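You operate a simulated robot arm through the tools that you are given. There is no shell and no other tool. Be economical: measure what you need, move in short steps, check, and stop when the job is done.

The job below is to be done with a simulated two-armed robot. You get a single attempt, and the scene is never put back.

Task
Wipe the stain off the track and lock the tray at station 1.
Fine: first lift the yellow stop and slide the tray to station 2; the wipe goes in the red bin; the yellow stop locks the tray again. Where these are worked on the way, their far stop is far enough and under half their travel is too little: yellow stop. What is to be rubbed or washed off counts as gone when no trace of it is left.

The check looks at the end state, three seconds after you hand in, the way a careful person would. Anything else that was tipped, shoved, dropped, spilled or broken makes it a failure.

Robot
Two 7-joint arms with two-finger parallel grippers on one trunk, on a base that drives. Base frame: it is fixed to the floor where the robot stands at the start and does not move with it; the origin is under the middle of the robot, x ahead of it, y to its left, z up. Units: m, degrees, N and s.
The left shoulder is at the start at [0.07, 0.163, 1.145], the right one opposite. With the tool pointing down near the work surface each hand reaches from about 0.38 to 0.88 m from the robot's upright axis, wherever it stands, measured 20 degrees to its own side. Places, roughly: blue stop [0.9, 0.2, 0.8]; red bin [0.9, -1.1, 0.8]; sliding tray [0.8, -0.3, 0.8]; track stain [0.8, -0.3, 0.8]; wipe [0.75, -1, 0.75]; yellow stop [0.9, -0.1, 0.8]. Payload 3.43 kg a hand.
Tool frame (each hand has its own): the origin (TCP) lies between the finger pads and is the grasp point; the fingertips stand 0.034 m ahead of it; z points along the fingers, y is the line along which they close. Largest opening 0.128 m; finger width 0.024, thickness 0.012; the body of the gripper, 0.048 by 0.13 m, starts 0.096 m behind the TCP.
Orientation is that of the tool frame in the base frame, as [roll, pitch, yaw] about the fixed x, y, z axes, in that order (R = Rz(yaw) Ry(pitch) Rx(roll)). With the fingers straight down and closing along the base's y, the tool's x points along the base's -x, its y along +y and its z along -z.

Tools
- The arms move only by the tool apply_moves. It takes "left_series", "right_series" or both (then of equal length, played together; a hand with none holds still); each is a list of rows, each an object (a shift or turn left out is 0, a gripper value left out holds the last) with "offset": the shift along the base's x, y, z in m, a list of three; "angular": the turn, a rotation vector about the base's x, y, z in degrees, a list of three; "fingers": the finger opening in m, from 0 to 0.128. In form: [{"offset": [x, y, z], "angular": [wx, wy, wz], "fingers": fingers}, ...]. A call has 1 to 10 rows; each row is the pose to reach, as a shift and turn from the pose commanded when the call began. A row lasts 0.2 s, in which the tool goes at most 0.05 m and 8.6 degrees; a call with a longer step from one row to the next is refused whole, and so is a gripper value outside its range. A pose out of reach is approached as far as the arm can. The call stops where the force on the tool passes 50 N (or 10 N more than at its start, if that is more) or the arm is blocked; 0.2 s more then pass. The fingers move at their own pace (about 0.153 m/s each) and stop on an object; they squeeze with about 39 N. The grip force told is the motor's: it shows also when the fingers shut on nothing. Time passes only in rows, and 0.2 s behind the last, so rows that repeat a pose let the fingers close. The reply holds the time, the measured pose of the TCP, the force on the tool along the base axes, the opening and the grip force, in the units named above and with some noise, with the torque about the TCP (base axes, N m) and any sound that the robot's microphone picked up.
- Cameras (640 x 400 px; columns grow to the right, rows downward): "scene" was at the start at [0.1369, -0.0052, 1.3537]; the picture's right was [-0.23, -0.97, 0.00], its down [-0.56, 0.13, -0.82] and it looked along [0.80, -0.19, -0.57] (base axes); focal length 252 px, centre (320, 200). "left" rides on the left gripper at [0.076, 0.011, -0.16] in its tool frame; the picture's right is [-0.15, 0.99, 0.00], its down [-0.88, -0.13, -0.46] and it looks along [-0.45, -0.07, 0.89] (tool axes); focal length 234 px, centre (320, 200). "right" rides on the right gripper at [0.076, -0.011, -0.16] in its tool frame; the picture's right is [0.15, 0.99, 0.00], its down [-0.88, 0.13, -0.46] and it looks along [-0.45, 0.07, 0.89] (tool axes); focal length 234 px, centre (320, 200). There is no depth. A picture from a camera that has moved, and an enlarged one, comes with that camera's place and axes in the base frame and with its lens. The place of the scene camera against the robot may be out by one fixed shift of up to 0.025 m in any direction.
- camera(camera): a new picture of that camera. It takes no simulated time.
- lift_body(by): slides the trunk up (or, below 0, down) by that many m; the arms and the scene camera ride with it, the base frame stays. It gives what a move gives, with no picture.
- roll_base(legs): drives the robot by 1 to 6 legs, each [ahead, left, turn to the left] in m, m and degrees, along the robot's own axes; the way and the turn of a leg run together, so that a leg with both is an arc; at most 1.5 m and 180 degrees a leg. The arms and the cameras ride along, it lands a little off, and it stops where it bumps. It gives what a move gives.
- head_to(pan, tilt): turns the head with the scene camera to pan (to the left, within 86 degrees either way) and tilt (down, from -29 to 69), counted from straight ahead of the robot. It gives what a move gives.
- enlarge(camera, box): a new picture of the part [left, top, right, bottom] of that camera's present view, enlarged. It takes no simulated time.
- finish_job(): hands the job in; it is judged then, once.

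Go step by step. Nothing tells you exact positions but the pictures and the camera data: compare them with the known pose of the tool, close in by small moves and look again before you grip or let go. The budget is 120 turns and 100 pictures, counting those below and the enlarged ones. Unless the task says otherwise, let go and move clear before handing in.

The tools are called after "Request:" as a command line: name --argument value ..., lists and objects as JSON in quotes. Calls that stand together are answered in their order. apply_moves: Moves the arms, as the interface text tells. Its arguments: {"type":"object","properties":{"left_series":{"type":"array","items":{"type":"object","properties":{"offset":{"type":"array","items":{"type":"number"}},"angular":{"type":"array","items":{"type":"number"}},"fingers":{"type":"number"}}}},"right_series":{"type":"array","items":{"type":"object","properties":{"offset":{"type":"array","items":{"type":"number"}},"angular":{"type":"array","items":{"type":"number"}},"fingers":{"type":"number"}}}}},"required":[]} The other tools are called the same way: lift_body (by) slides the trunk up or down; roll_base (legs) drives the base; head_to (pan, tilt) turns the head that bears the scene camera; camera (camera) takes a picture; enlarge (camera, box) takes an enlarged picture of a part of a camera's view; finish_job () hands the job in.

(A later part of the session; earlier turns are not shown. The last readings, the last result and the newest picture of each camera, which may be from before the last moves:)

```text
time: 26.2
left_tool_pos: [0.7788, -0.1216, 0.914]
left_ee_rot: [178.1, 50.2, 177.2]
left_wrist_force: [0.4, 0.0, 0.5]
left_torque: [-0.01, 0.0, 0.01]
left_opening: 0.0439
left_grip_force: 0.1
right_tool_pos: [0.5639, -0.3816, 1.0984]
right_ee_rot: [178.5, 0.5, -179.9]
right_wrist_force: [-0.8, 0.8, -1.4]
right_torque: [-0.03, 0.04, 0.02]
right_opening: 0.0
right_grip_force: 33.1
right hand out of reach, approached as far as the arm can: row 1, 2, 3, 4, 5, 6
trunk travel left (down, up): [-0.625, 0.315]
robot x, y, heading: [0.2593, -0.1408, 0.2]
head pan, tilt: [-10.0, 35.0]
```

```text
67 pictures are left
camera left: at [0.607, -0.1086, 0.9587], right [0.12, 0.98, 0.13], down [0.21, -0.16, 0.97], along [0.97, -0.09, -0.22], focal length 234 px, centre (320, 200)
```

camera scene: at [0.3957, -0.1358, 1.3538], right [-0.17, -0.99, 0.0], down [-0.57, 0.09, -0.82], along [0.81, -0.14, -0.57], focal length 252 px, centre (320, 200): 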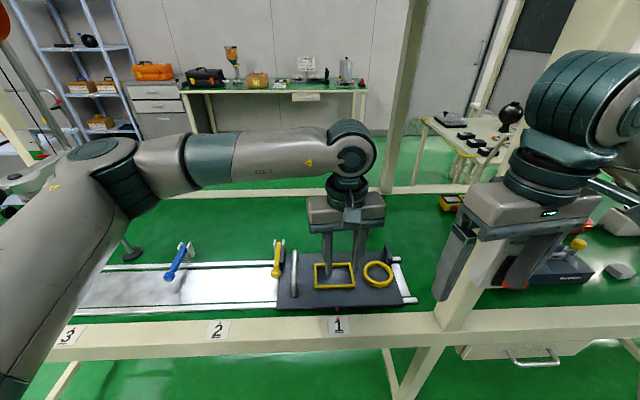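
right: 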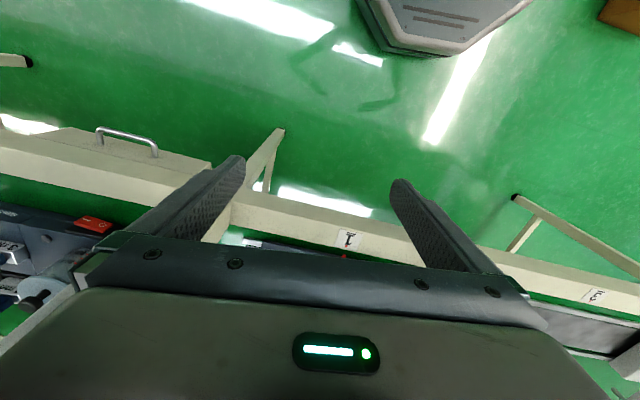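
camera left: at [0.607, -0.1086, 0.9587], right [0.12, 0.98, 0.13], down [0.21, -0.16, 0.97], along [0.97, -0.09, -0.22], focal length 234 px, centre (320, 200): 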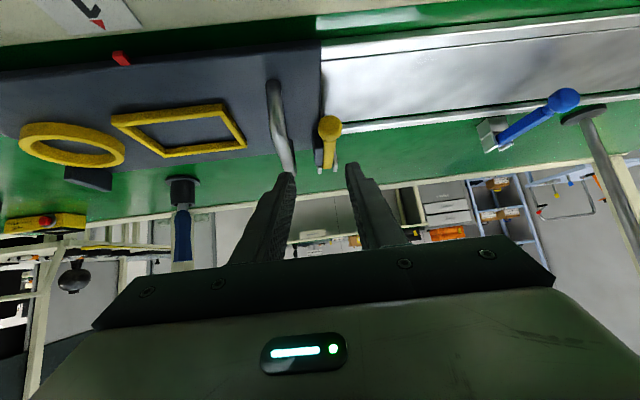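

The knob again reads (0.848, -0.109, 0.8215). Moving in with the ball on the finger axis.

Request:
apply_moves --left_series '[{"offset": [0.01, 0.012, -0.03]}, {"offset": [0.03, 0.012, -0.055]}, {"offset": [0.06, 0.0125, -0.085]}, {"offset": [0.06, 0.0125, -0.085]}]'

Request:
camera --camera "left"

```text
time: 27.4
left_tool_pos: [0.8452, -0.1105, 0.8333]
left_ee_rot: [179.2, 51.1, 177.7]
left_wrist_force: [0.0, 1.2, 18.0]
left_torque: [-0.33, -0.31, -0.23]
left_opening: 0.0428
left_grip_force: 0.1
right_tool_pos: [0.5655, -0.3817, 1.1017]
right_ee_rot: [178.6, 0.7, 179.7]
right_wrist_force: [-0.2, 0.2, -1.0]
right_torque: [-0.01, -0.01, -0.02]
right_opening: 0.0
right_grip_force: 33.0
trunk travel left (down, up): [-0.625, 0.315]
robot x, y, heading: [0.2572, -0.1424, -0.3]
head pan, tilt: [-10.0, 35.0]
stopped in row 4 (left hand): the force on the tool passed its limit (the readings are from after the stop); the commanded pose is now the measured one
```

```text
66 pictures are left
camera left: at [0.6736, -0.094, 0.8752], right [0.12, 0.98, 0.12], down [0.19, -0.15, 0.97], along [0.97, -0.09, -0.21], focal length 234 px, centre (320, 200)
```

left: 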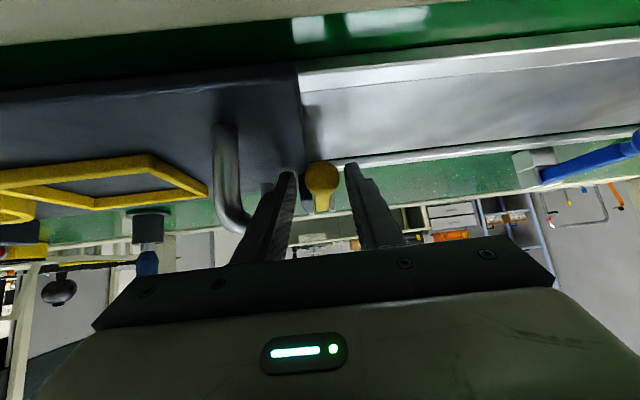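

The fingertip touches the tray edge at this height. I'll pull back 9 mm to centre the ball on the finger axis, then close.

Request:
apply_moves --left_series '[{"offset": [-0.008, 0.001, 0.002]}, {"offset": [-0.009, 0.001, 0.002], "fingers": 0.0}, {"offset": [-0.009, 0.001, 0.002], "fingers": 0.0}]'

Request:
camera --camera "left"

```text
time: 28.2
left_tool_pos: [0.835, -0.1077, 0.8328]
left_ee_rot: [178.9, 50.8, 177.5]
left_wrist_force: [13.2, -9.3, 5.6]
left_torque: [-0.23, -0.39, 0.08]
left_opening: 0.0271
left_grip_force: 45.0
right_tool_pos: [0.5649, -0.3815, 1.1016]
right_ee_rot: [178.6, 0.7, 180.0]
right_wrist_force: [0.2, 1.3, -0.4]
right_torque: [0.01, 0.01, -0.01]
right_opening: 0.0
right_grip_force: 32.4
trunk travel left (down, up): [-0.625, 0.315]
robot x, y, heading: [0.2585, -0.141, 0.0]
head pan, tilt: [-10.0, 35.0]
```

```text
65 pictures are left
camera left: at [0.6629, -0.0917, 0.8761], right [0.12, 0.98, 0.13], down [0.2, -0.15, 0.97], along [0.97, -0.09, -0.21], focal length 234 px, centre (320, 200)
```

left: 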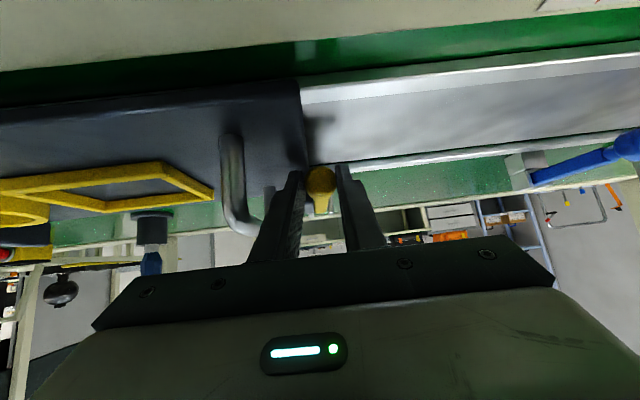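

Gripped well. Swinging the lever 72° with the hand turning along.

Request:
apply_moves --left_series '[{"offset": [0.0014, -0.001, 0.0139], "angular": [0, 8, 0]}, {"offset": [0.0047, -0.002, 0.0275], "angular": [0, 16, 0]}, {"offset": [0.0098, -0.003, 0.0404], "angular": [0, 24, 0]}, {"offset": [0.0168, -0.004, 0.0525], "angular": [0, 32, 0]}, {"offset": [0.0253, -0.005, 0.0636], "angular": [0, 40, 0]}, {"offset": [0.0353, -0.006, 0.0733], "angular": [0, 48, 0]}, {"offset": [0.0466, -0.006, 0.0816], "angular": [0, 56, 0]}, {"offset": [0.0589, -0.007, 0.0882], "angular": [0, 64, 0]}, {"offset": [0.072, -0.007, 0.093], "angular": [0, 72, 0]}]'

Request:
camera --camera "left"

```text
time: 30.2
left_tool_pos: [0.9032, -0.1133, 0.928]
left_ee_rot: [-179.0, -21.2, 178.8]
left_wrist_force: [1.0, 19.9, 20.9]
left_torque: [0.59, -0.99, 0.04]
left_opening: 0.027
left_grip_force: 44.9
right_tool_pos: [0.5633, -0.3799, 1.1004]
right_ee_rot: [178.6, 0.7, 180.0]
right_wrist_force: [-1.1, 0.1, 0.1]
right_torque: [-0.01, 0.0, 0.0]
right_opening: 0.0001
right_grip_force: 33.2
trunk travel left (down, up): [-0.625, 0.315]
robot x, y, heading: [0.2565, -0.1379, 0.1]
head pan, tilt: [-10.0, 35.0]
```

```text
64 pictures are left
camera left: at [0.8909, -0.0992, 1.1047], right [0.15, 0.99, -0.07], down [0.98, -0.14, 0.11], along [0.1, -0.08, -0.99], focal length 234 px, centre (320, 200)
```

left: 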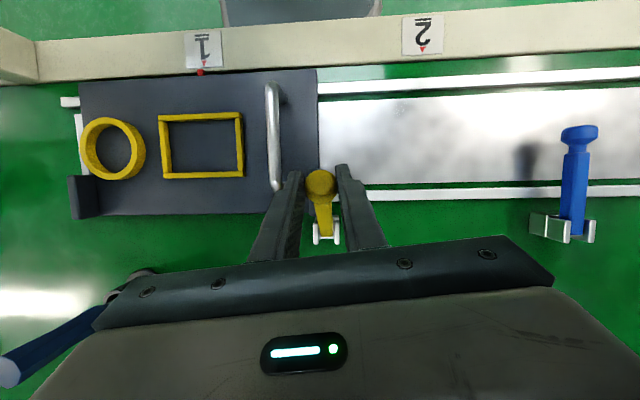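

Holding at about 60° of real lever angle; the pivot is a little farther back than assumed. I continue over the top with a corrected arc.

Request:
apply_moves --left_series '[{"offset": [0.0125, 0.002, 0.0062], "angular": [0, 4, 0]}, {"offset": [0.026, 0.002, 0.0102], "angular": [0, 8, 0]}, {"offset": [0.0395, 0.002, 0.0125], "angular": [0, 12, 0]}, {"offset": [0.0535, 0.002, 0.0129], "angular": [0, 16, 0]}, {"offset": [0.0675, 0.002, 0.0116], "angular": [0, 20, 0]}]'

Request:
camera --camera "left"

Request:
enlarge --camera "scene" --box '[200, 160, 360, 260]'

```text
time: 31.4
left_tool_pos: [0.9085, -0.114, 0.9401]
left_ee_rot: [-178.2, -37.5, 177.6]
left_wrist_force: [2.2, -43.0, 3.7]
left_torque: [-1.37, -0.81, 0.36]
left_opening: 0.0234
left_grip_force: 45.1
left hand out of reach, approached as far as the arm can: row 3, 4, 5
right_tool_pos: [0.5629, -0.3809, 1.1001]
right_ee_rot: [178.6, 0.5, 180.0]
right_wrist_force: [-0.8, 0.7, -0.2]
right_torque: [0.03, 0.01, 0.01]
right_opening: 0.0001
right_grip_force: 32.8
trunk travel left (down, up): [-0.625, 0.315]
robot x, y, heading: [0.2579, -0.1425, -0.3]
head pan, tilt: [-10.0, 35.0]
```

```text
63 pictures are left
camera left: at [0.9448, -0.0989, 1.1134], right [0.14, 0.98, -0.11], down [0.97, -0.16, -0.17], along [-0.19, -0.09, -0.98], focal length 234 px, centre (320, 200)
```

left: 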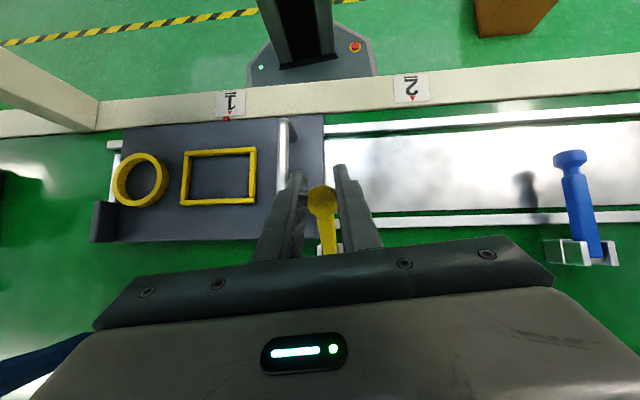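

```text
4.00 times, centred on (280, 210) of scene
camera zoom: at [0.3806, -0.1495, 1.3551], right [-0.18, -0.98, -0.01], down [-0.56, 0.11, -0.83], along [0.81, -0.14, -0.56], focal length 1009 px, centre (480, 160)
```

zoom: 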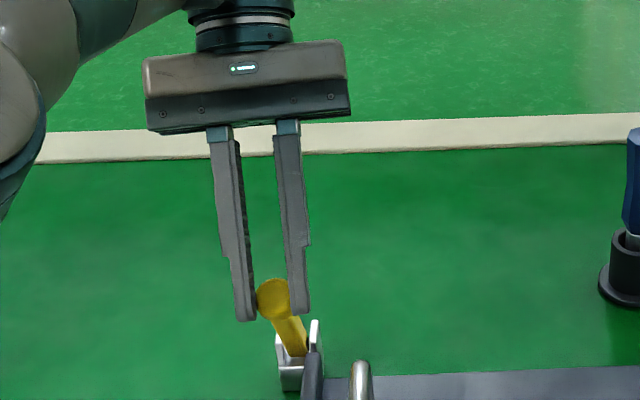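

The extra tilt used up the reach and the ball sits at the pad edge. I'll hold the TCP in place and rotate the hand back to vertical, which re-centres the ball between the pads.

Request:
apply_moves --left_series '[{"offset": [-0.04, -0.002, 0.002], "angular": [0, -8.2, 0]}, {"offset": [-0.066, -0.004, 0.002], "angular": [0, -16.4, 0]}, {"offset": [-0.066, -0.004, 0.002], "angular": [0, -24.6, 0]}, {"offset": [-0.066, -0.004, 0.0], "angular": [0, -32.8, 0]}, {"offset": [-0.066, -0.004, -0.002], "angular": [0, -41, 0]}]'

Request:
camera --camera "left"

```text
time: 31.7
left_tool_pos: [0.915, -0.112, 0.9541]
left_ee_rot: [-176.2, -33.0, -179.2]
left_wrist_force: [-24.4, 2.6, 47.9]
left_torque: [0.31, 1.21, -0.78]
left_opening: 0.0
left_grip_force: 32.9
right_tool_pos: [0.5619, -0.3794, 1.1021]
right_ee_rot: [178.8, 0.4, 179.9]
right_wrist_force: [0.0, 0.6, 1.0]
right_torque: [-0.05, 0.02, 0.01]
right_opening: 0.0
right_grip_force: 33.0
trunk travel left (down, up): [-0.625, 0.315]
robot x, y, heading: [0.2597, -0.1428, -0.4]
head pan, tilt: [-10.0, 35.0]
stopped in row 1 (left hand): the force on the tool passed its limit (the readings are from after the stop); the commanded pose is now the measured one
```

```text
61 pictures are left
camera left: at [0.9373, -0.0904, 1.1297], right [0.07, 0.99, -0.14], down [0.99, -0.08, -0.09], along [-0.1, -0.13, -0.99], focal length 234 px, centre (320, 200)
```

left: 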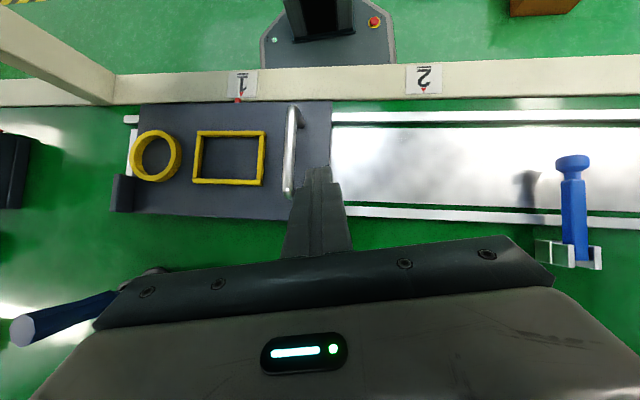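

The fingers have closed off the ball and the lever isn't visible in this view; I need to see where it is.

Request:
enlarge --camera "scene" --box '[200, 160, 360, 260]'

```text
4.00 times, centred on (280, 210) of scene
camera zoom: at [0.3809, -0.1472, 1.3558], right [-0.18, -0.98, -0.01], down [-0.56, 0.11, -0.82], along [0.81, -0.14, -0.57], focal length 1009 px, centre (480, 160)
```

zoom: 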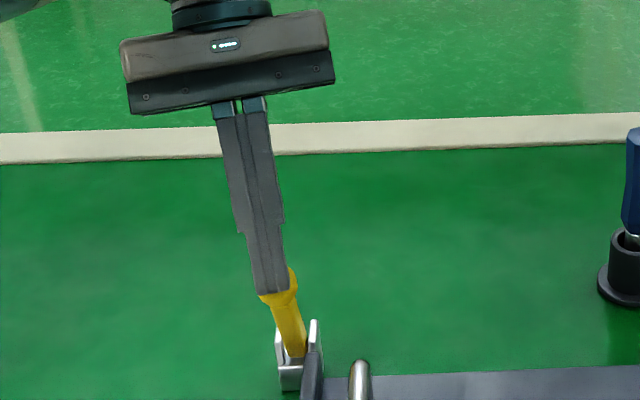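

Lucky: the lever is still up with my closed fingers in front of the ball. I'll push it forward over the top while straightening the hand.

Request:
apply_moves --left_series '[{"offset": [0.006, -0.001, 0.0], "angular": [0, -4, 0]}, {"offset": [0.012, -0.002, 0.0], "angular": [0, -8, 0]}, {"offset": [0.018, -0.003, -0.001], "angular": [0, -13, 0]}, {"offset": [0.024, -0.003, -0.002], "angular": [0, -18, 0]}, {"offset": [0.031, -0.003, -0.003], "angular": [0, -23, 0]}, {"offset": [0.038, -0.003, -0.005], "angular": [0, -28, 0]}]'

Request:
enlarge --camera "scene" --box '[200, 160, 360, 260]'

```text
time: 32.0
left_tool_pos: [0.917, -0.113, 0.9557]
left_ee_rot: [-175.9, -32.3, -179.4]
left_wrist_force: [-11.4, 8.1, 24.4]
left_torque: [0.19, 0.55, -0.08]
left_opening: 0.0
left_grip_force: 32.7
right_tool_pos: [0.5625, -0.3777, 1.1017]
right_ee_rot: [178.9, 0.6, 179.7]
right_wrist_force: [0.3, 0.2, -0.8]
right_torque: [0.01, 0.03, 0.01]
right_opening: 0.0
right_grip_force: 33.2
trunk travel left (down, up): [-0.625, 0.315]
robot x, y, heading: [0.2565, -0.1385, -0.4]
head pan, tilt: [-10.0, 35.0]
stopped in row 1 (left hand): the force on the tool passed its limit (the readings are from after the stop); the commanded pose is now the measured one
```

```text
4.00 times, centred on (280, 210) of scene
camera zoom: at [0.3819, -0.1448, 1.355], right [-0.18, -0.98, 0.0], down [-0.56, 0.1, -0.82], along [0.81, -0.15, -0.57], focal length 1009 px, centre (480, 160)
```

zoom: 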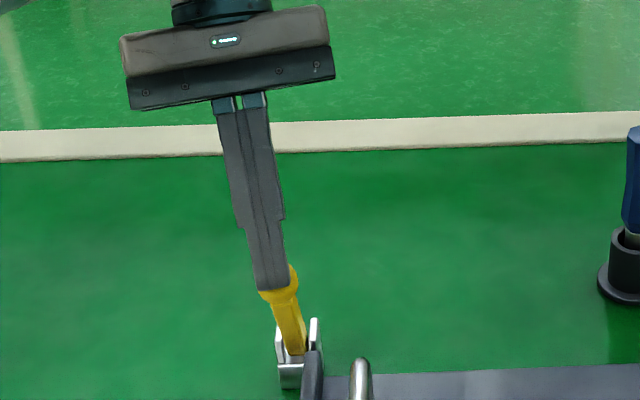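

The lever resists further pushing, so this (~72°) may be its far stop. I'll withdraw along the finger axis and see whether it stays up on its own.

Request:
apply_moves --left_series '[{"offset": [0.004, 0, 0.012]}, {"offset": [0.01, 0, 0.03]}, {"offset": [0.01, 0, 0.06]}, {"offset": [0.01, 0, 0.08]}]'

Request:
enlarge --camera "scene" --box '[200, 160, 360, 260]'

```text
time: 33.0
left_tool_pos: [0.9257, -0.111, 1.0329]
left_ee_rot: [-176.0, -32.2, -179.4]
left_wrist_force: [0.1, -1.0, -0.6]
left_torque: [-0.02, 0.02, 0.01]
left_opening: 0.0
left_grip_force: 32.5
right_tool_pos: [0.5631, -0.3776, 1.1015]
right_ee_rot: [178.9, 0.4, 179.9]
right_wrist_force: [-0.4, -0.5, 0.1]
right_torque: [-0.01, 0.01, 0.02]
right_opening: 0.0
right_grip_force: 32.9
trunk travel left (down, up): [-0.625, 0.315]
robot x, y, heading: [0.2562, -0.1397, -0.2]
head pan, tilt: [-10.0, 35.0]
```

```text
4.00 times, centred on (280, 210) of scene
camera zoom: at [0.3804, -0.146, 1.355], right [-0.18, -0.98, 0.0], down [-0.56, 0.1, -0.82], along [0.81, -0.14, -0.57], focal length 1009 px, centre (480, 160)
```

zoom: 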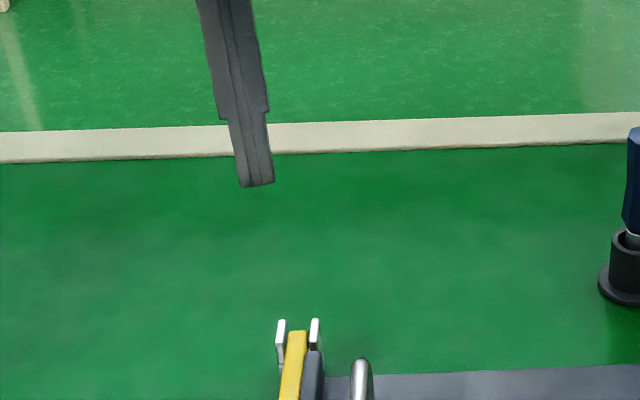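

It fell again: the lever either needs to go past upright or be held. The right arm has a straighter reach once I shift the base left, so I'll park the left hand, move, and try with the right hand.

Request:
apply_moves --left_series '[{"offset": [-0.03, 0.01, 0.03], "angular": [0, -8, 0]}, {"offset": [-0.07, 0.03, 0.04], "angular": [0, -16, 0]}, {"offset": [-0.11, 0.05, 0.04], "angular": [0, -24, 0]}, {"offset": [-0.15, 0.07, 0.04], "angular": [0, -32, 0]}, {"offset": [-0.19, 0.09, 0.04], "angular": [0, -32, 0]}, {"offset": [-0.23, 0.11, 0.04], "angular": [0, -32, 0]}, {"offset": [-0.27, 0.13, 0.04], "angular": [0, -32, 0]}]'

Request:
roll_base --legs '[[0, 0.16, 0]]'

Request:
camera --camera "scene"

```text
time: 34.6
left_tool_pos: [0.6565, 0.0206, 1.0689]
left_ee_rot: [-175.6, -0.2, -179.4]
left_wrist_force: [-0.1, -0.6, -0.7]
left_torque: [-0.01, -0.01, 0.01]
left_opening: 0.0001
left_grip_force: 32.7
right_tool_pos: [0.5624, -0.3782, 1.1021]
right_ee_rot: [178.9, 0.5, -180.0]
right_wrist_force: [-0.3, -0.4, -0.4]
right_torque: [0.01, 0.02, -0.03]
right_opening: 0.0
right_grip_force: 33.2
trunk travel left (down, up): [-0.625, 0.315]
robot x, y, heading: [0.2564, -0.1436, -0.1]
head pan, tilt: [-10.0, 35.0]
```

```text
time: 35.5
left_tool_pos: [0.6601, 0.0545, 1.0686]
left_ee_rot: [-175.4, -0.3, 179.4]
left_wrist_force: [-0.2, -0.3, -0.7]
left_torque: [-0.01, 0.0, 0.01]
left_opening: 0.0
left_grip_force: 32.5
right_tool_pos: [0.5567, -0.3436, 1.1004]
right_ee_rot: [179.2, 0.2, 178.6]
right_wrist_force: [-0.7, 0.1, 0.6]
right_torque: [-0.01, 0.01, 0.06]
right_opening: 0.0003
right_grip_force: 33.4
trunk travel left (down, up): [-0.625, 0.315]
robot x, y, heading: [0.2569, -0.0977, -1.5]
head pan, tilt: [-10.0, 35.0]
stopped in leg 1: the robot was blocked; the commanded pose is now the measured one
```

```text
57 pictures are left
camera scene: at [0.3814, -0.1038, 1.3546], right [-0.2, -0.98, 0.0], down [-0.56, 0.11, -0.82], along [0.81, -0.16, -0.57], focal length 252 px, centre (320, 200)
```

scene: 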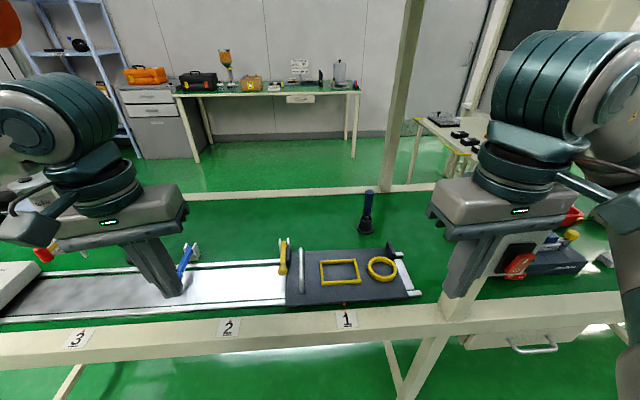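

Base is centred well enough now. I'll redo it with the left hand: same tilted grip, but straightening to vertical by mid-swing so reach suffices to go well past upright.

Request:
apply_moves --left_series '[{"offset": [0.0, -0.04, 0.0], "angular": [4.6, 0, -1.4], "fingers": 0.044}, {"offset": [0.01, -0.08, -0.02], "angular": [4.6, 0, -1.4]}, {"offset": [0.03, -0.12, -0.04], "angular": [4.6, 0, -1.4]}, {"offset": [0.07, -0.15, -0.05], "angular": [4.6, 0, -1.4]}, {"offset": [0.115, -0.162, -0.06], "angular": [4.6, 0, -1.4]}]'

Request:
apply_moves --left_series '[{"offset": [0, 0, -0.01], "angular": [0, -8.4, 0]}, {"offset": [0, 0, -0.025], "angular": [0, -16.8, 0]}, {"offset": [0, 0, -0.045], "angular": [0, -25.2, 0]}, {"offset": [0, 0, -0.065], "angular": [0, -33.6, 0]}, {"offset": [0, 0, -0.08], "angular": [0, -42, 0]}, {"offset": [0, 0, -0.095], "angular": [0, -50, 0], "fingers": 0.044}]'

Request:
camera --camera "left"

```text
refused: row 4 steps farther than a row can; nothing moved
```

```text
time: 36.9
left_tool_pos: [0.7922, 0.0098, 0.9856]
left_ee_rot: [-176.2, 49.9, 179.1]
left_wrist_force: [0.0, -0.1, -0.5]
left_torque: [0.01, 0.03, 0.02]
left_opening: 0.0441
left_grip_force: 0.0
left hand out of reach, approached as far as the arm can: row 2, 3, 4, 5, 6
right_tool_pos: [0.5572, -0.3429, 1.1]
right_ee_rot: [179.1, 0.4, 178.7]
right_wrist_force: [0.1, 0.7, 0.0]
right_torque: [-0.03, 0.0, -0.01]
right_opening: 0.0
right_grip_force: 33.1
trunk travel left (down, up): [-0.625, 0.315]
robot x, y, heading: [0.255, -0.1008, -1.0]
head pan, tilt: [-10.0, 35.0]
```

```text
56 pictures are left
camera left: at [0.622, 0.035, 1.0301], right [0.16, 0.98, 0.07], down [0.21, -0.1, 0.97], along [0.96, -0.14, -0.22], focal length 234 px, centre (320, 200)
```

left: 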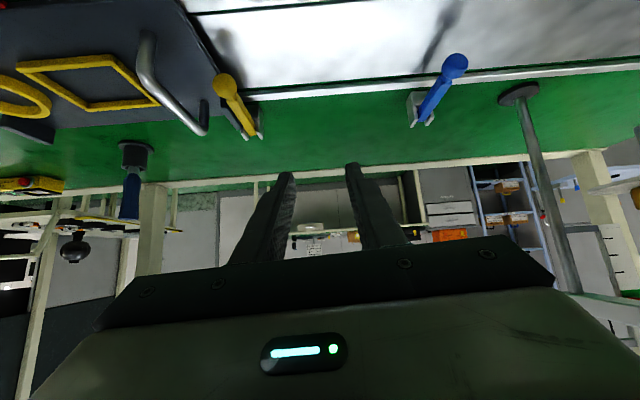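

The hand is tilted but off to the left; I'll bring it in line with the lever and correct its small roll.

Request:
apply_moves --left_series '[{"offset": [0.03, -0.035, -0.01], "angular": [2.4, 0, 1.5]}, {"offset": [0.06, -0.07, -0.02], "angular": [2.4, 0, 1.5]}, {"offset": [0.09, -0.105, -0.03], "angular": [2.4, 0, 1.5]}, {"offset": [0.11, -0.14, -0.045], "angular": [2.4, 0, 1.5]}, {"offset": [0.119, -0.1635, -0.06], "angular": [2.4, 0, 1.5]}]'

Request:
camera --camera "left"

```text
time: 38.1
left_tool_pos: [0.9085, -0.1592, 0.9247]
left_ee_rot: [-179.7, 49.9, 178.0]
left_wrist_force: [0.1, 0.0, 1.2]
left_torque: [0.03, 0.03, -0.01]
left_opening: 0.0441
left_grip_force: 0.0
right_tool_pos: [0.5565, -0.3447, 1.1006]
right_ee_rot: [179.1, 0.4, 178.7]
right_wrist_force: [-0.2, 0.3, -0.7]
right_torque: [0.02, 0.0, 0.01]
right_opening: 0.0
right_grip_force: 32.8
trunk travel left (down, up): [-0.625, 0.315]
robot x, y, heading: [0.2558, -0.0982, -1.2]
head pan, tilt: [-10.0, 35.0]
```

```text
55 pictures are left
camera left: at [0.7389, -0.1408, 0.9702], right [0.13, 0.99, 0.11], down [0.21, -0.14, 0.97], along [0.97, -0.11, -0.23], focal length 234 px, centre (320, 200)
```

left: 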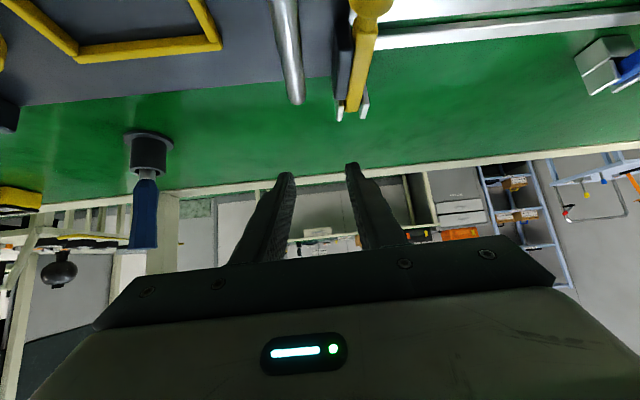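

The commanded pose had followed the actual one. I'll shift back to in front of the knob.

Request:
apply_moves --left_series '[{"offset": [-0.035, 0.015, 0.0]}, {"offset": [-0.075, 0.03, 0.0]}, {"offset": [-0.11, 0.045, 0.0]}, {"offset": [-0.13, 0.05, -0.01]}]'

Request:
camera --camera "left"

```text
time: 39.1
left_tool_pos: [0.7789, -0.1104, 0.915]
left_ee_rot: [-179.7, 49.8, 178.0]
left_wrist_force: [0.5, -0.5, -0.1]
left_torque: [-0.02, 0.0, -0.01]
left_opening: 0.0441
left_grip_force: 0.2
right_tool_pos: [0.557, -0.344, 1.1007]
right_ee_rot: [178.9, 0.4, 178.8]
right_wrist_force: [0.0, -0.5, 0.0]
right_torque: [0.02, -0.04, 0.0]
right_opening: 0.0
right_grip_force: 32.9
trunk travel left (down, up): [-0.625, 0.315]
robot x, y, heading: [0.2581, -0.1014, -1.0]
head pan, tilt: [-10.0, 35.0]
```

```text
54 pictures are left
camera left: at [0.6077, -0.0919, 0.9599], right [0.13, 0.99, 0.11], down [0.21, -0.14, 0.97], along [0.97, -0.11, -0.23], focal length 234 px, centre (320, 200)
```

left: 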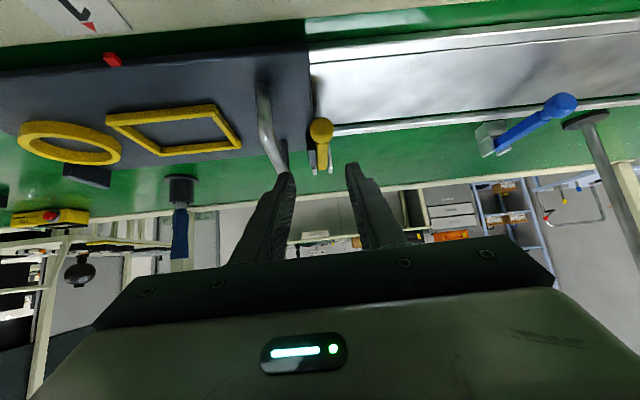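

Aligned. Advance and grip.

Request:
apply_moves --left_series '[{"offset": [0.008, 0.001, -0.03]}, {"offset": [0.03, 0.001, -0.057]}, {"offset": [0.058, 0.0015, -0.082]}, {"offset": [0.058, 0.0015, -0.082], "fingers": 0.0}, {"offset": [0.058, 0.0015, -0.082], "fingers": 0.0}]'

Request:
apply_moves --left_series '[{"offset": [0.0004, 0, 0.0142], "angular": [0, 8, 0]}, {"offset": [0.0027, -0.001, 0.0282], "angular": [0, 16, 0]}, {"offset": [0.007, -0.002, 0.0418], "angular": [0, 24, 0]}, {"offset": [0.0131, -0.003, 0.0547], "angular": [0, 32, 0]}, {"offset": [0.0209, -0.004, 0.0666], "angular": [0, 40, 0]}, {"offset": [0.027, -0.004, 0.0735], "angular": [0, 45, 0]}, {"offset": [0.033, -0.004, 0.0797], "angular": [0, 50, 0]}]'

Request:
camera --camera "left"

```text
time: 40.3
left_tool_pos: [0.8373, -0.1069, 0.8319]
left_ee_rot: [-179.6, 50.1, 178.0]
left_wrist_force: [-19.7, 1.2, 23.5]
left_torque: [-0.47, -0.05, 0.05]
left_opening: 0.0271
left_grip_force: 45.2
right_tool_pos: [0.556, -0.3433, 1.1003]
right_ee_rot: [179.1, 0.3, 178.7]
right_wrist_force: [-0.3, 0.3, 0.5]
right_torque: [0.0, 0.01, 0.01]
right_opening: 0.0002
right_grip_force: 32.6
trunk travel left (down, up): [-0.625, 0.315]
robot x, y, heading: [0.2566, -0.0993, -1.0]
head pan, tilt: [-10.0, 35.0]
```

```text
time: 41.9
left_tool_pos: [0.8718, -0.1116, 0.9111]
left_ee_rot: [-178.6, 0.2, 179.0]
left_wrist_force: [26.6, 25.2, -10.2]
left_torque: [0.69, -1.35, 0.24]
left_opening: 0.0272
left_grip_force: 44.8
right_tool_pos: [0.5574, -0.3424, 1.1004]
right_ee_rot: [179.0, 0.4, 178.5]
right_wrist_force: [0.4, -0.1, 0.5]
right_torque: [0.02, -0.04, 0.02]
right_opening: 0.0
right_grip_force: 32.8
trunk travel left (down, up): [-0.625, 0.315]
robot x, y, heading: [0.2572, -0.1001, -1.3]
head pan, tilt: [-10.0, 35.0]
```

```text
53 pictures are left
camera left: at [0.7953, -0.0933, 1.071], right [0.17, 0.99, -0.03], down [0.88, -0.14, 0.46], along [0.45, -0.1, -0.89], focal length 234 px, centre (320, 200)
```

left: 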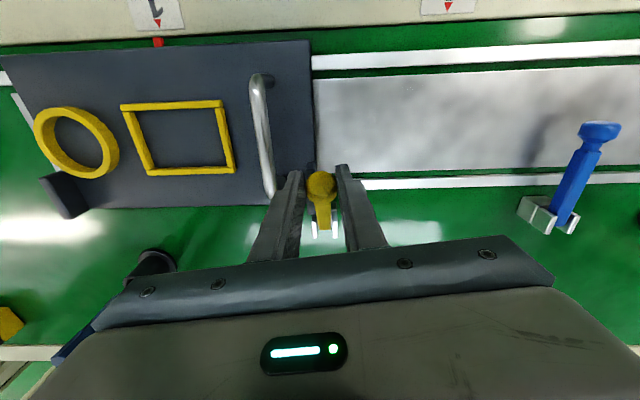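

Holding fine at ~45°. Forces suggest a slightly smaller radius; I continue with that, tool staying vertical.

Request:
apply_moves --left_series '[{"offset": [0.0065, 0.001, 0.004]}, {"offset": [0.012, 0.002, 0.0081]}, {"offset": [0.0215, 0.002, 0.0148]}, {"offset": [0.0327, 0.002, 0.02]}, {"offset": [0.0444, 0.002, 0.0235]}]'

Request:
camera --camera "left"

```text
time: 43.1
left_tool_pos: [0.9123, -0.1132, 0.9376]
left_ee_rot: [-177.9, -0.1, 178.4]
left_wrist_force: [-18.8, -11.1, 12.4]
left_torque: [-0.29, 1.52, -0.08]
left_opening: 0.0269
left_grip_force: 44.9
right_tool_pos: [0.5562, -0.3443, 1.1009]
right_ee_rot: [179.0, 0.4, 178.7]
right_wrist_force: [-0.4, 0.1, -0.8]
right_torque: [0.0, 0.03, 0.0]
right_opening: 0.0001
right_grip_force: 33.1
trunk travel left (down, up): [-0.625, 0.315]
robot x, y, heading: [0.2558, -0.1016, -1.1]
head pan, tilt: [-10.0, 35.0]
```

```text
52 pictures are left
camera left: at [0.8358, -0.0948, 1.098], right [0.17, 0.98, -0.04], down [0.88, -0.14, 0.46], along [0.45, -0.11, -0.89], focal length 234 px, centre (320, 200)
```

left: 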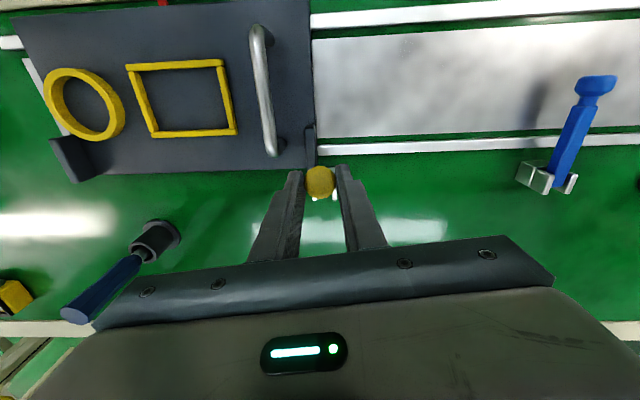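

At about 75° with the ball still held. Continuing over the top.

Request:
apply_moves --left_series '[{"offset": [0.006, -0.001, 0.003]}, {"offset": [0.0121, -0.001, 0.004]}, {"offset": [0.018, -0.001, 0.0045]}]'

Request:
camera --camera "left"

Request:
enlarge --camera "scene" --box '[220, 170, 380, 270]'

```text
time: 43.9
left_tool_pos: [0.9275, -0.1155, 0.942]
left_ee_rot: [-177.8, -0.3, 178.4]
left_wrist_force: [-17.8, -35.0, 10.2]
left_torque: [-1.03, 1.48, -0.06]
left_opening: 0.0271
left_grip_force: 45.0
right_tool_pos: [0.5573, -0.344, 1.1013]
right_ee_rot: [178.9, 0.4, 178.7]
right_wrist_force: [0.2, -0.1, -0.1]
right_torque: [0.0, 0.0, -0.01]
right_opening: 0.0
right_grip_force: 33.3
trunk travel left (down, up): [-0.625, 0.315]
robot x, y, heading: [0.2549, -0.0984, -1.2]
head pan, tilt: [-10.0, 35.0]
```

```text
51 pictures are left
camera left: at [0.8532, -0.0963, 1.102], right [0.17, 0.98, -0.04], down [0.88, -0.14, 0.46], along [0.44, -0.11, -0.89], focal length 234 px, centre (320, 200)
```

left: 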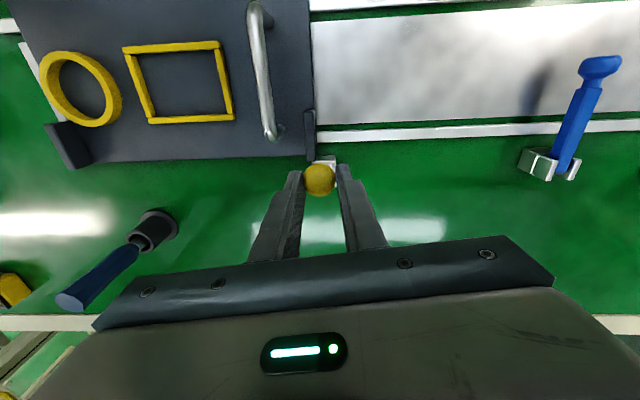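

```text
4.00 times, centred on (300, 220) of scene
camera zoom: at [0.3792, -0.1063, 1.3552], right [-0.19, -0.98, 0.0], down [-0.55, 0.11, -0.83], along [0.81, -0.16, -0.56], focal length 1009 px, centre (400, 120)
```

zoom: 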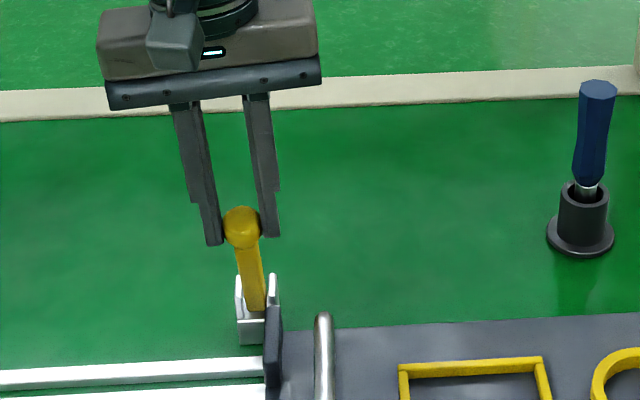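

No hard stop — it's nearly upright now. Keep going past vertical, relieving the sideways force.

Request:
apply_moves --left_series '[{"offset": [0.005, -0.004, 0.0]}, {"offset": [0.011, -0.005, 0.0]}, {"offset": [0.017, -0.006, -0.001]}, {"offset": [0.023, -0.006, -0.002]}]'

Request:
enlarge --camera "scene" --box '[220, 170, 380, 270]'

```text
time: 44.9
left_tool_pos: [0.9524, -0.1188, 0.9394]
left_ee_rot: [-178.1, -0.3, 178.7]
left_wrist_force: [-14.6, -24.6, 24.2]
left_torque: [-0.61, 1.23, 0.09]
left_opening: 0.0271
left_grip_force: 45.0
right_tool_pos: [0.5559, -0.3437, 1.099]
right_ee_rot: [179.0, 0.4, 178.7]
right_wrist_force: [0.1, -0.7, 0.6]
right_torque: [0.04, -0.02, -0.02]
right_opening: 0.0
right_grip_force: 32.8
trunk travel left (down, up): [-0.625, 0.315]
robot x, y, heading: [0.2557, -0.1002, -1.4]
head pan, tilt: [-10.0, 35.0]
```

```text
4.00 times, centred on (300, 220) of scene
camera zoom: at [0.3791, -0.1062, 1.3552], right [-0.19, -0.98, 0.0], down [-0.55, 0.11, -0.83], along [0.81, -0.16, -0.56], focal length 1009 px, centre (400, 120)
```

zoom: 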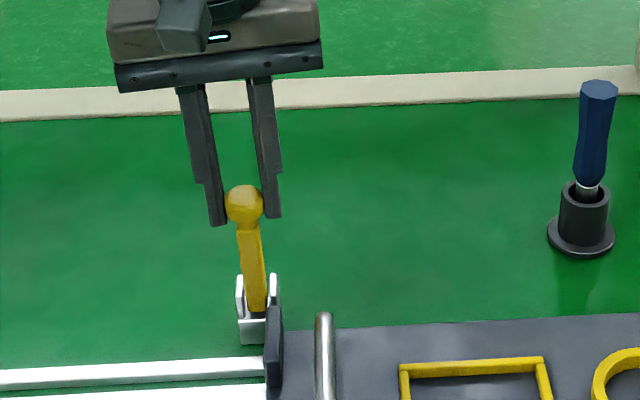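

It's past vertical now. A bit further so it surely stays.

Request:
apply_moves --left_series '[{"offset": [0.006, -0.002, 0.001]}, {"offset": [0.013, -0.003, 0.0]}, {"offset": [0.02, -0.003, -0.001]}, {"offset": [0.027, -0.003, -0.003]}]'

Request:
enlarge --camera "scene" --box '[220, 170, 380, 270]'

```text
time: 45.9
left_tool_pos: [0.9811, -0.1226, 0.9338]
left_ee_rot: [-178.1, -0.3, 178.5]
left_wrist_force: [-12.7, -25.9, 7.8]
left_torque: [-0.51, 1.47, 0.31]
left_opening: 0.0269
left_grip_force: 45.3
right_tool_pos: [0.5576, -0.3438, 1.0995]
right_ee_rot: [178.9, 0.4, 178.7]
right_wrist_force: [-0.4, -0.4, 0.8]
right_torque: [-0.02, -0.01, 0.0]
right_opening: 0.0001
right_grip_force: 32.8
trunk travel left (down, up): [-0.625, 0.315]
robot x, y, heading: [0.259, -0.1037, -1.1]
head pan, tilt: [-10.0, 35.0]
```

```text
4.00 times, centred on (300, 220) of scene
camera zoom: at [0.3794, -0.1062, 1.355], right [-0.19, -0.98, 0.0], down [-0.55, 0.11, -0.83], along [0.81, -0.16, -0.56], focal length 1009 px, centre (400, 120)
```

zoom: 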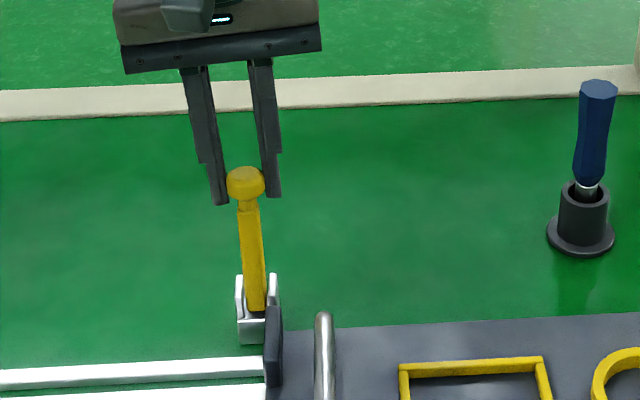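

The lever leans back about 25° past vertical. Release gently and rise.

Request:
apply_moves --left_series '[{"offset": [0, 0, 0], "fingers": 0.05}, {"offset": [0, 0, 0.0], "fingers": 0.05}, {"offset": [0, 0, 0.03]}, {"offset": [-0.01, 0, 0.07]}, {"offset": [-0.05, 0.0, 0.1]}, {"offset": [-0.1, 0.0, 0.1]}, {"offset": [-0.15, 0, 0.1]}]'

Request:
camera --camera "left"

```text
time: 47.5
left_tool_pos: [0.829, -0.1196, 1.0331]
left_ee_rot: [-178.4, -0.1, 178.8]
left_wrist_force: [-0.4, 0.1, 0.5]
left_torque: [0.0, 0.0, -0.01]
left_opening: 0.0498
left_grip_force: 0.0
right_tool_pos: [0.5565, -0.3433, 1.0999]
right_ee_rot: [178.9, 0.4, 178.7]
right_wrist_force: [0.1, 0.3, 0.0]
right_torque: [0.01, -0.01, 0.0]
right_opening: 0.0
right_grip_force: 33.2
trunk travel left (down, up): [-0.625, 0.315]
robot x, y, heading: [0.2526, -0.1018, -1.4]
head pan, tilt: [-10.0, 35.0]
```

```text
47 pictures are left
camera left: at [0.7534, -0.1006, 1.1928], right [0.17, 0.99, -0.03], down [0.88, -0.14, 0.46], along [0.45, -0.1, -0.89], focal length 234 px, centre (320, 200)
```

left: 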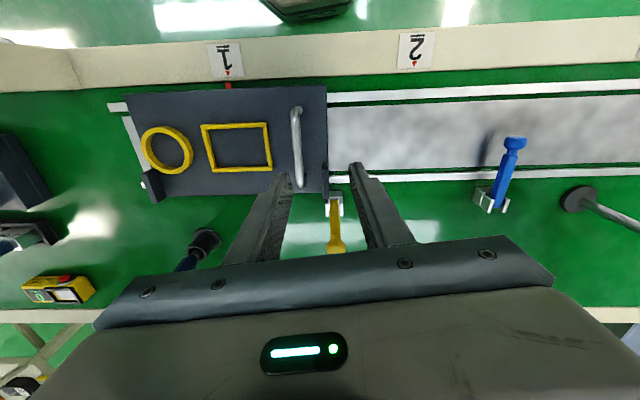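

The yellow stop now rests fully back. Next: grip the tray's handle bar (about y -0.157, x 0.83, top z 0.85) with the left hand.

Request:
apply_moves --left_series '[{"offset": [0, -0.018, -0.04]}, {"offset": [0, -0.037, -0.08]}, {"offset": [0, -0.037, -0.12]}]'

Request:
camera --camera "left"

```text
time: 48.3
left_tool_pos: [0.8308, -0.158, 0.9137]
left_ee_rot: [-178.2, -0.1, 178.7]
left_wrist_force: [-0.4, 0.0, 1.2]
left_torque: [0.03, 0.05, 0.03]
left_opening: 0.0497
left_grip_force: 0.1
right_tool_pos: [0.5556, -0.3428, 1.0999]
right_ee_rot: [179.0, 0.5, 178.7]
right_wrist_force: [-0.1, -0.6, -0.1]
right_torque: [0.02, 0.01, 0.01]
right_opening: 0.0001
right_grip_force: 32.5
trunk travel left (down, up): [-0.625, 0.315]
robot x, y, heading: [0.2554, -0.1021, -1.0]
head pan, tilt: [-10.0, 35.0]
```

```text
46 pictures are left
camera left: at [0.7537, -0.1397, 1.0733], right [0.17, 0.99, -0.03], down [0.88, -0.14, 0.46], along [0.45, -0.1, -0.89], focal length 234 px, centre (320, 200)
```

left: 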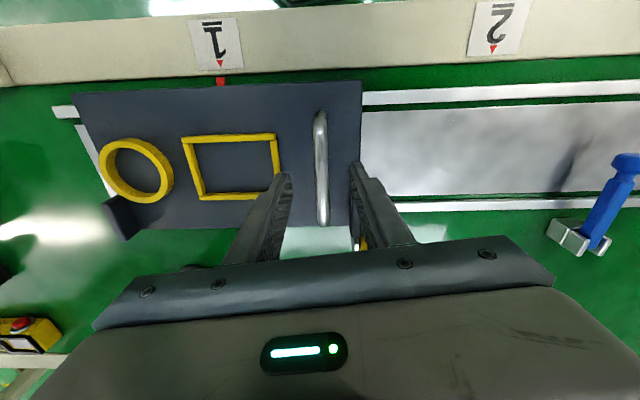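

Bar is centred. Lower and grip.

Request:
apply_moves --left_series '[{"offset": [-0.003, 0.0, -0.035]}, {"offset": [-0.003, 0.0, -0.064]}, {"offset": [-0.003, 0.0, -0.064], "fingers": 0.0}, {"offset": [-0.003, 0.0, -0.064], "fingers": 0.0}]'

Request:
camera --camera "left"

```text
time: 49.3
left_tool_pos: [0.8271, -0.1548, 0.851]
left_ee_rot: [-178.2, -0.1, 178.6]
left_wrist_force: [0.6, 0.5, 0.0]
left_torque: [-0.04, -0.34, -1.22]
left_opening: 0.0158
left_grip_force: 45.0
right_tool_pos: [0.5564, -0.3443, 1.0988]
right_ee_rot: [178.9, 0.4, 178.7]
right_wrist_force: [0.1, -0.6, 1.0]
right_torque: [0.0, -0.02, 0.0]
right_opening: 0.0
right_grip_force: 33.2
trunk travel left (down, up): [-0.625, 0.315]
robot x, y, heading: [0.2574, -0.0991, -1.3]
head pan, tilt: [-10.0, 35.0]
```

```text
45 pictures are left
camera left: at [0.7515, -0.1385, 1.0103], right [0.17, 0.98, -0.03], down [0.88, -0.14, 0.46], along [0.45, -0.1, -0.89], focal length 234 px, centre (320, 200)
```

left: 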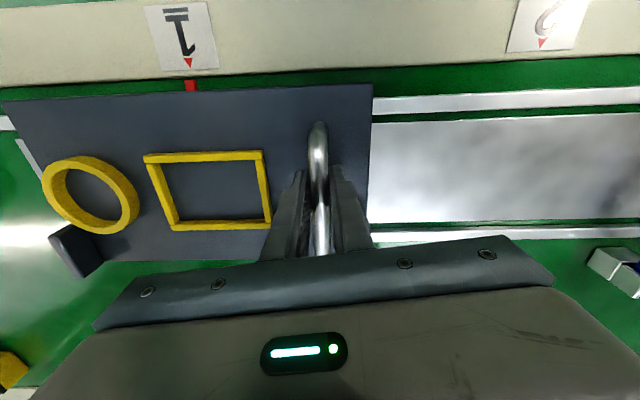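

Gripped. Slide the tray left 0.26 m first, then check against mark 2.

Request:
apply_moves --left_series '[{"offset": [0, 0.03, 0]}, {"offset": [0, 0.06, 0]}, {"offset": [0, 0.09, 0]}, {"offset": [0, 0.12, 0]}, {"offset": [0, 0.15, 0]}, {"offset": [0, 0.18, 0]}, {"offset": [0, 0.21, 0]}, {"offset": [0, 0.24, 0]}, {"offset": [0, 0.26, 0]}]'

Request:
camera --camera "left"

Request:
camera --camera "scene"

```text
time: 51.2
left_tool_pos: [0.8351, 0.0866, 0.8492]
left_ee_rot: [-178.2, 0.2, 178.3]
left_wrist_force: [-12.0, 1.8, 15.8]
left_torque: [0.79, 0.52, -1.2]
left_opening: 0.0163
left_grip_force: 45.5
right_tool_pos: [0.5581, -0.3436, 1.1005]
right_ee_rot: [179.0, 0.2, 178.4]
right_wrist_force: [-0.7, -0.1, -0.1]
right_torque: [0.01, 0.02, 0.03]
right_opening: 0.0
right_grip_force: 33.3
trunk travel left (down, up): [-0.625, 0.315]
robot x, y, heading: [0.2559, -0.1018, -1.3]
head pan, tilt: [-10.0, 35.0]
stopped in row 9 (left hand): the force on the tool passed its limit (the readings are from after the stop); the commanded pose is now the measured one
```

```text
44 pictures are left
camera left: at [0.759, 0.105, 1.0098], right [0.18, 0.98, -0.03], down [0.87, -0.14, 0.46], along [0.45, -0.11, -0.89], focal length 234 px, centre (320, 200)
```

left: 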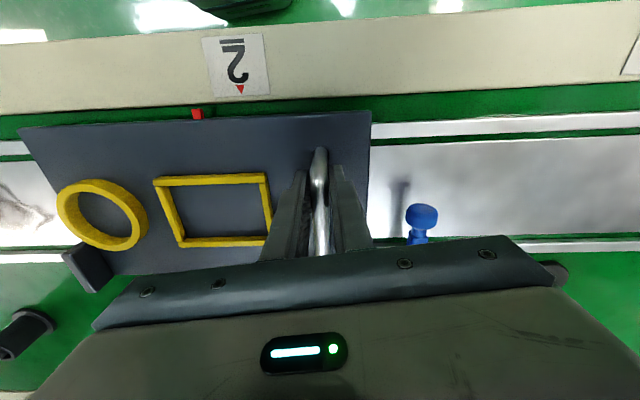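

```text
43 pictures are left
camera scene: at [0.3824, -0.1046, 1.355], right [-0.2, -0.98, 0.0], down [-0.56, 0.11, -0.82], along [0.81, -0.16, -0.57], focal length 252 px, centre (320, 200)
```

scene: 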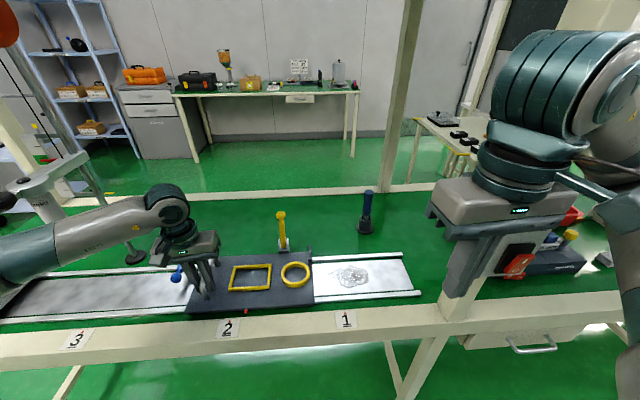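

The stain is exposed and the tray needs ~0.038 m more. The track runs slightly toward +x, so I'll follow that.

Request:
apply_moves --left_series '[{"offset": [0.0005, 0.015, 0]}, {"offset": [0.001, 0.028, 0]}, {"offset": [0.0015, 0.038, 0]}]'

Request:
camera --camera "left"

```text
time: 52.0
left_tool_pos: [0.8409, 0.1241, 0.8499]
left_ee_rot: [-178.0, 0.8, 178.6]
left_wrist_force: [30.1, -7.5, 11.5]
left_torque: [0.33, 0.04, -1.13]
left_opening: 0.0162
left_grip_force: 45.0
right_tool_pos: [0.5567, -0.3439, 1.0988]
right_ee_rot: [179.3, 0.3, 178.4]
right_wrist_force: [0.3, 0.4, 0.3]
right_torque: [-0.03, 0.02, -0.03]
right_opening: 0.0001
right_grip_force: 33.1
trunk travel left (down, up): [-0.625, 0.315]
robot x, y, heading: [0.256, -0.1001, -1.6]
head pan, tilt: [-10.0, 35.0]
```

```text
42 pictures are left
camera left: at [0.7623, 0.1437, 1.0087], right [0.17, 0.98, -0.03], down [0.87, -0.14, 0.47], along [0.46, -0.11, -0.88], focal length 234 px, centre (320, 200)
```

left: 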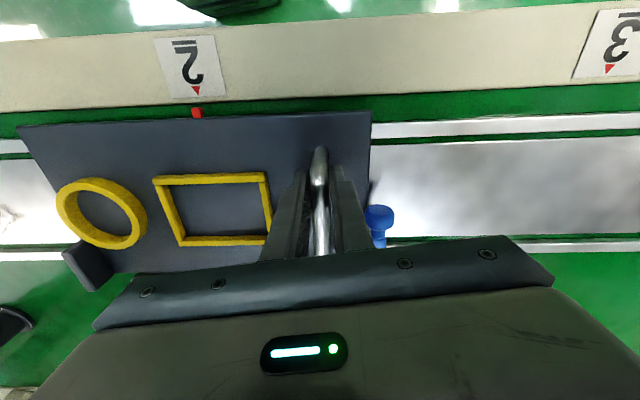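

Tray is at station 2. Release, rise, retract, and back the robot off to go to the drawer.

Request:
apply_moves --left_series '[{"offset": [-0.003, 0, 0], "fingers": 0.05}, {"offset": [-0.003, 0, 0], "fingers": 0.05}, {"offset": [-0.003, 0, 0.04]}, {"offset": [-0.003, 0, 0.08]}, {"offset": [-0.02, 0, 0.12]}, {"offset": [-0.06, 0, 0.15]}, {"offset": [-0.1, 0, 0.18]}, {"offset": [-0.14, 0.01, 0.2]}, {"offset": [-0.18, 0.02, 0.2]}]'

Request:
roll_base --legs '[[-0.3, 0, 1.5], [0, -0.75, 0]]'

Request:
head_to --pan -15 --tilt 40

Request:
camera --camera "scene"

```text
time: 54.0
left_tool_pos: [0.6547, 0.1422, 1.0489]
left_ee_rot: [-178.2, 0.4, 178.6]
left_wrist_force: [0.2, -0.5, 0.6]
left_torque: [0.01, 0.0, 0.02]
left_opening: 0.0501
left_grip_force: 0.0
right_tool_pos: [0.5577, -0.344, 1.0997]
right_ee_rot: [179.0, 0.3, 178.4]
right_wrist_force: [0.4, 0.0, 0.5]
right_torque: [-0.02, 0.0, -0.02]
right_opening: 0.0001
right_grip_force: 32.7
trunk travel left (down, up): [-0.625, 0.315]
robot x, y, heading: [0.26, -0.098, -1.6]
head pan, tilt: [-10.0, 35.0]
```

```text
time: 59.8
left_tool_pos: [0.3532, -0.6032, 1.0444]
left_ee_rot: [-178.0, -0.3, -179.5]
left_wrist_force: [0.0, -0.3, 0.6]
left_torque: [0.01, 0.0, 0.03]
left_opening: 0.0499
left_grip_force: 0.1
right_tool_pos: [0.272, -1.0941, 1.096]
right_ee_rot: [179.1, -0.4, -179.6]
right_wrist_force: [-0.7, -0.2, -0.9]
right_torque: [-0.02, 0.01, 0.01]
right_opening: 0.0001
right_grip_force: 33.3
trunk travel left (down, up): [-0.625, 0.315]
robot x, y, heading: [-0.0523, -0.8603, 0.4]
head pan, tilt: [-10.0, 35.0]
```

```text
time: 60.5
left_tool_pos: [0.3526, -0.6039, 1.0439]
left_ee_rot: [-178.1, -0.3, -179.4]
left_wrist_force: [0.6, -0.2, -0.5]
left_torque: [-0.01, -0.03, 0.01]
left_opening: 0.0497
left_grip_force: 0.0
right_tool_pos: [0.2711, -1.0938, 1.0974]
right_ee_rot: [179.2, -0.4, -179.7]
right_wrist_force: [0.5, 0.0, -0.5]
right_torque: [0.0, 0.01, 0.0]
right_opening: 0.0
right_grip_force: 32.8
trunk travel left (down, up): [-0.625, 0.315]
robot x, y, heading: [-0.046, -0.8626, 0.6]
head pan, tilt: [-15.0, 40.0]
```

```text
41 pictures are left
camera scene: at [0.0868, -0.8679, 1.3461], right [-0.25, -0.97, 0.0], down [-0.62, 0.16, -0.77], along [0.74, -0.19, -0.64], focal length 252 px, centre (320, 200)
```

scene: 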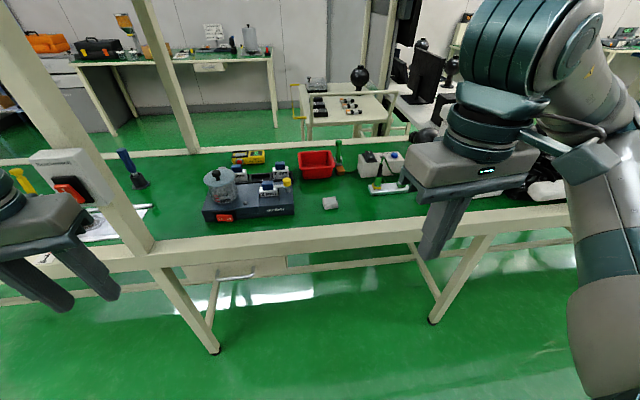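

The small grey pad on the table at about (0.72, -1.06) looks like the wipe, and the red bin is behind it at about (0.92, -1.07). A closer look to confirm.

Request:
enlarge --camera "scene" --box '[250, 140, 410, 240]'

```text
4.00 times, centred on (330, 190) of scene
camera zoom: at [0.0868, -0.8679, 1.3461], right [-0.25, -0.97, 0.0], down [-0.62, 0.16, -0.77], along [0.74, -0.19, -0.64], focal length 1009 px, centre (280, 240)
```

zoom: 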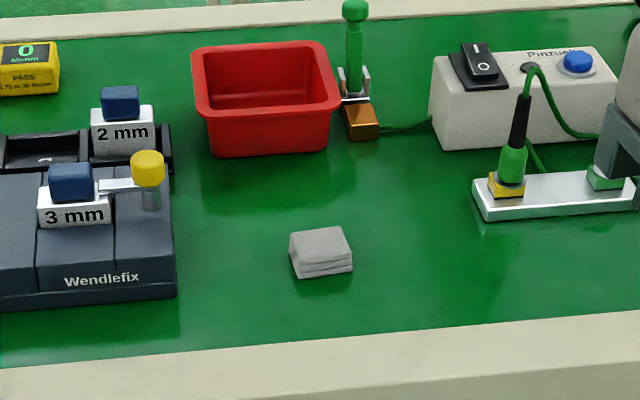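

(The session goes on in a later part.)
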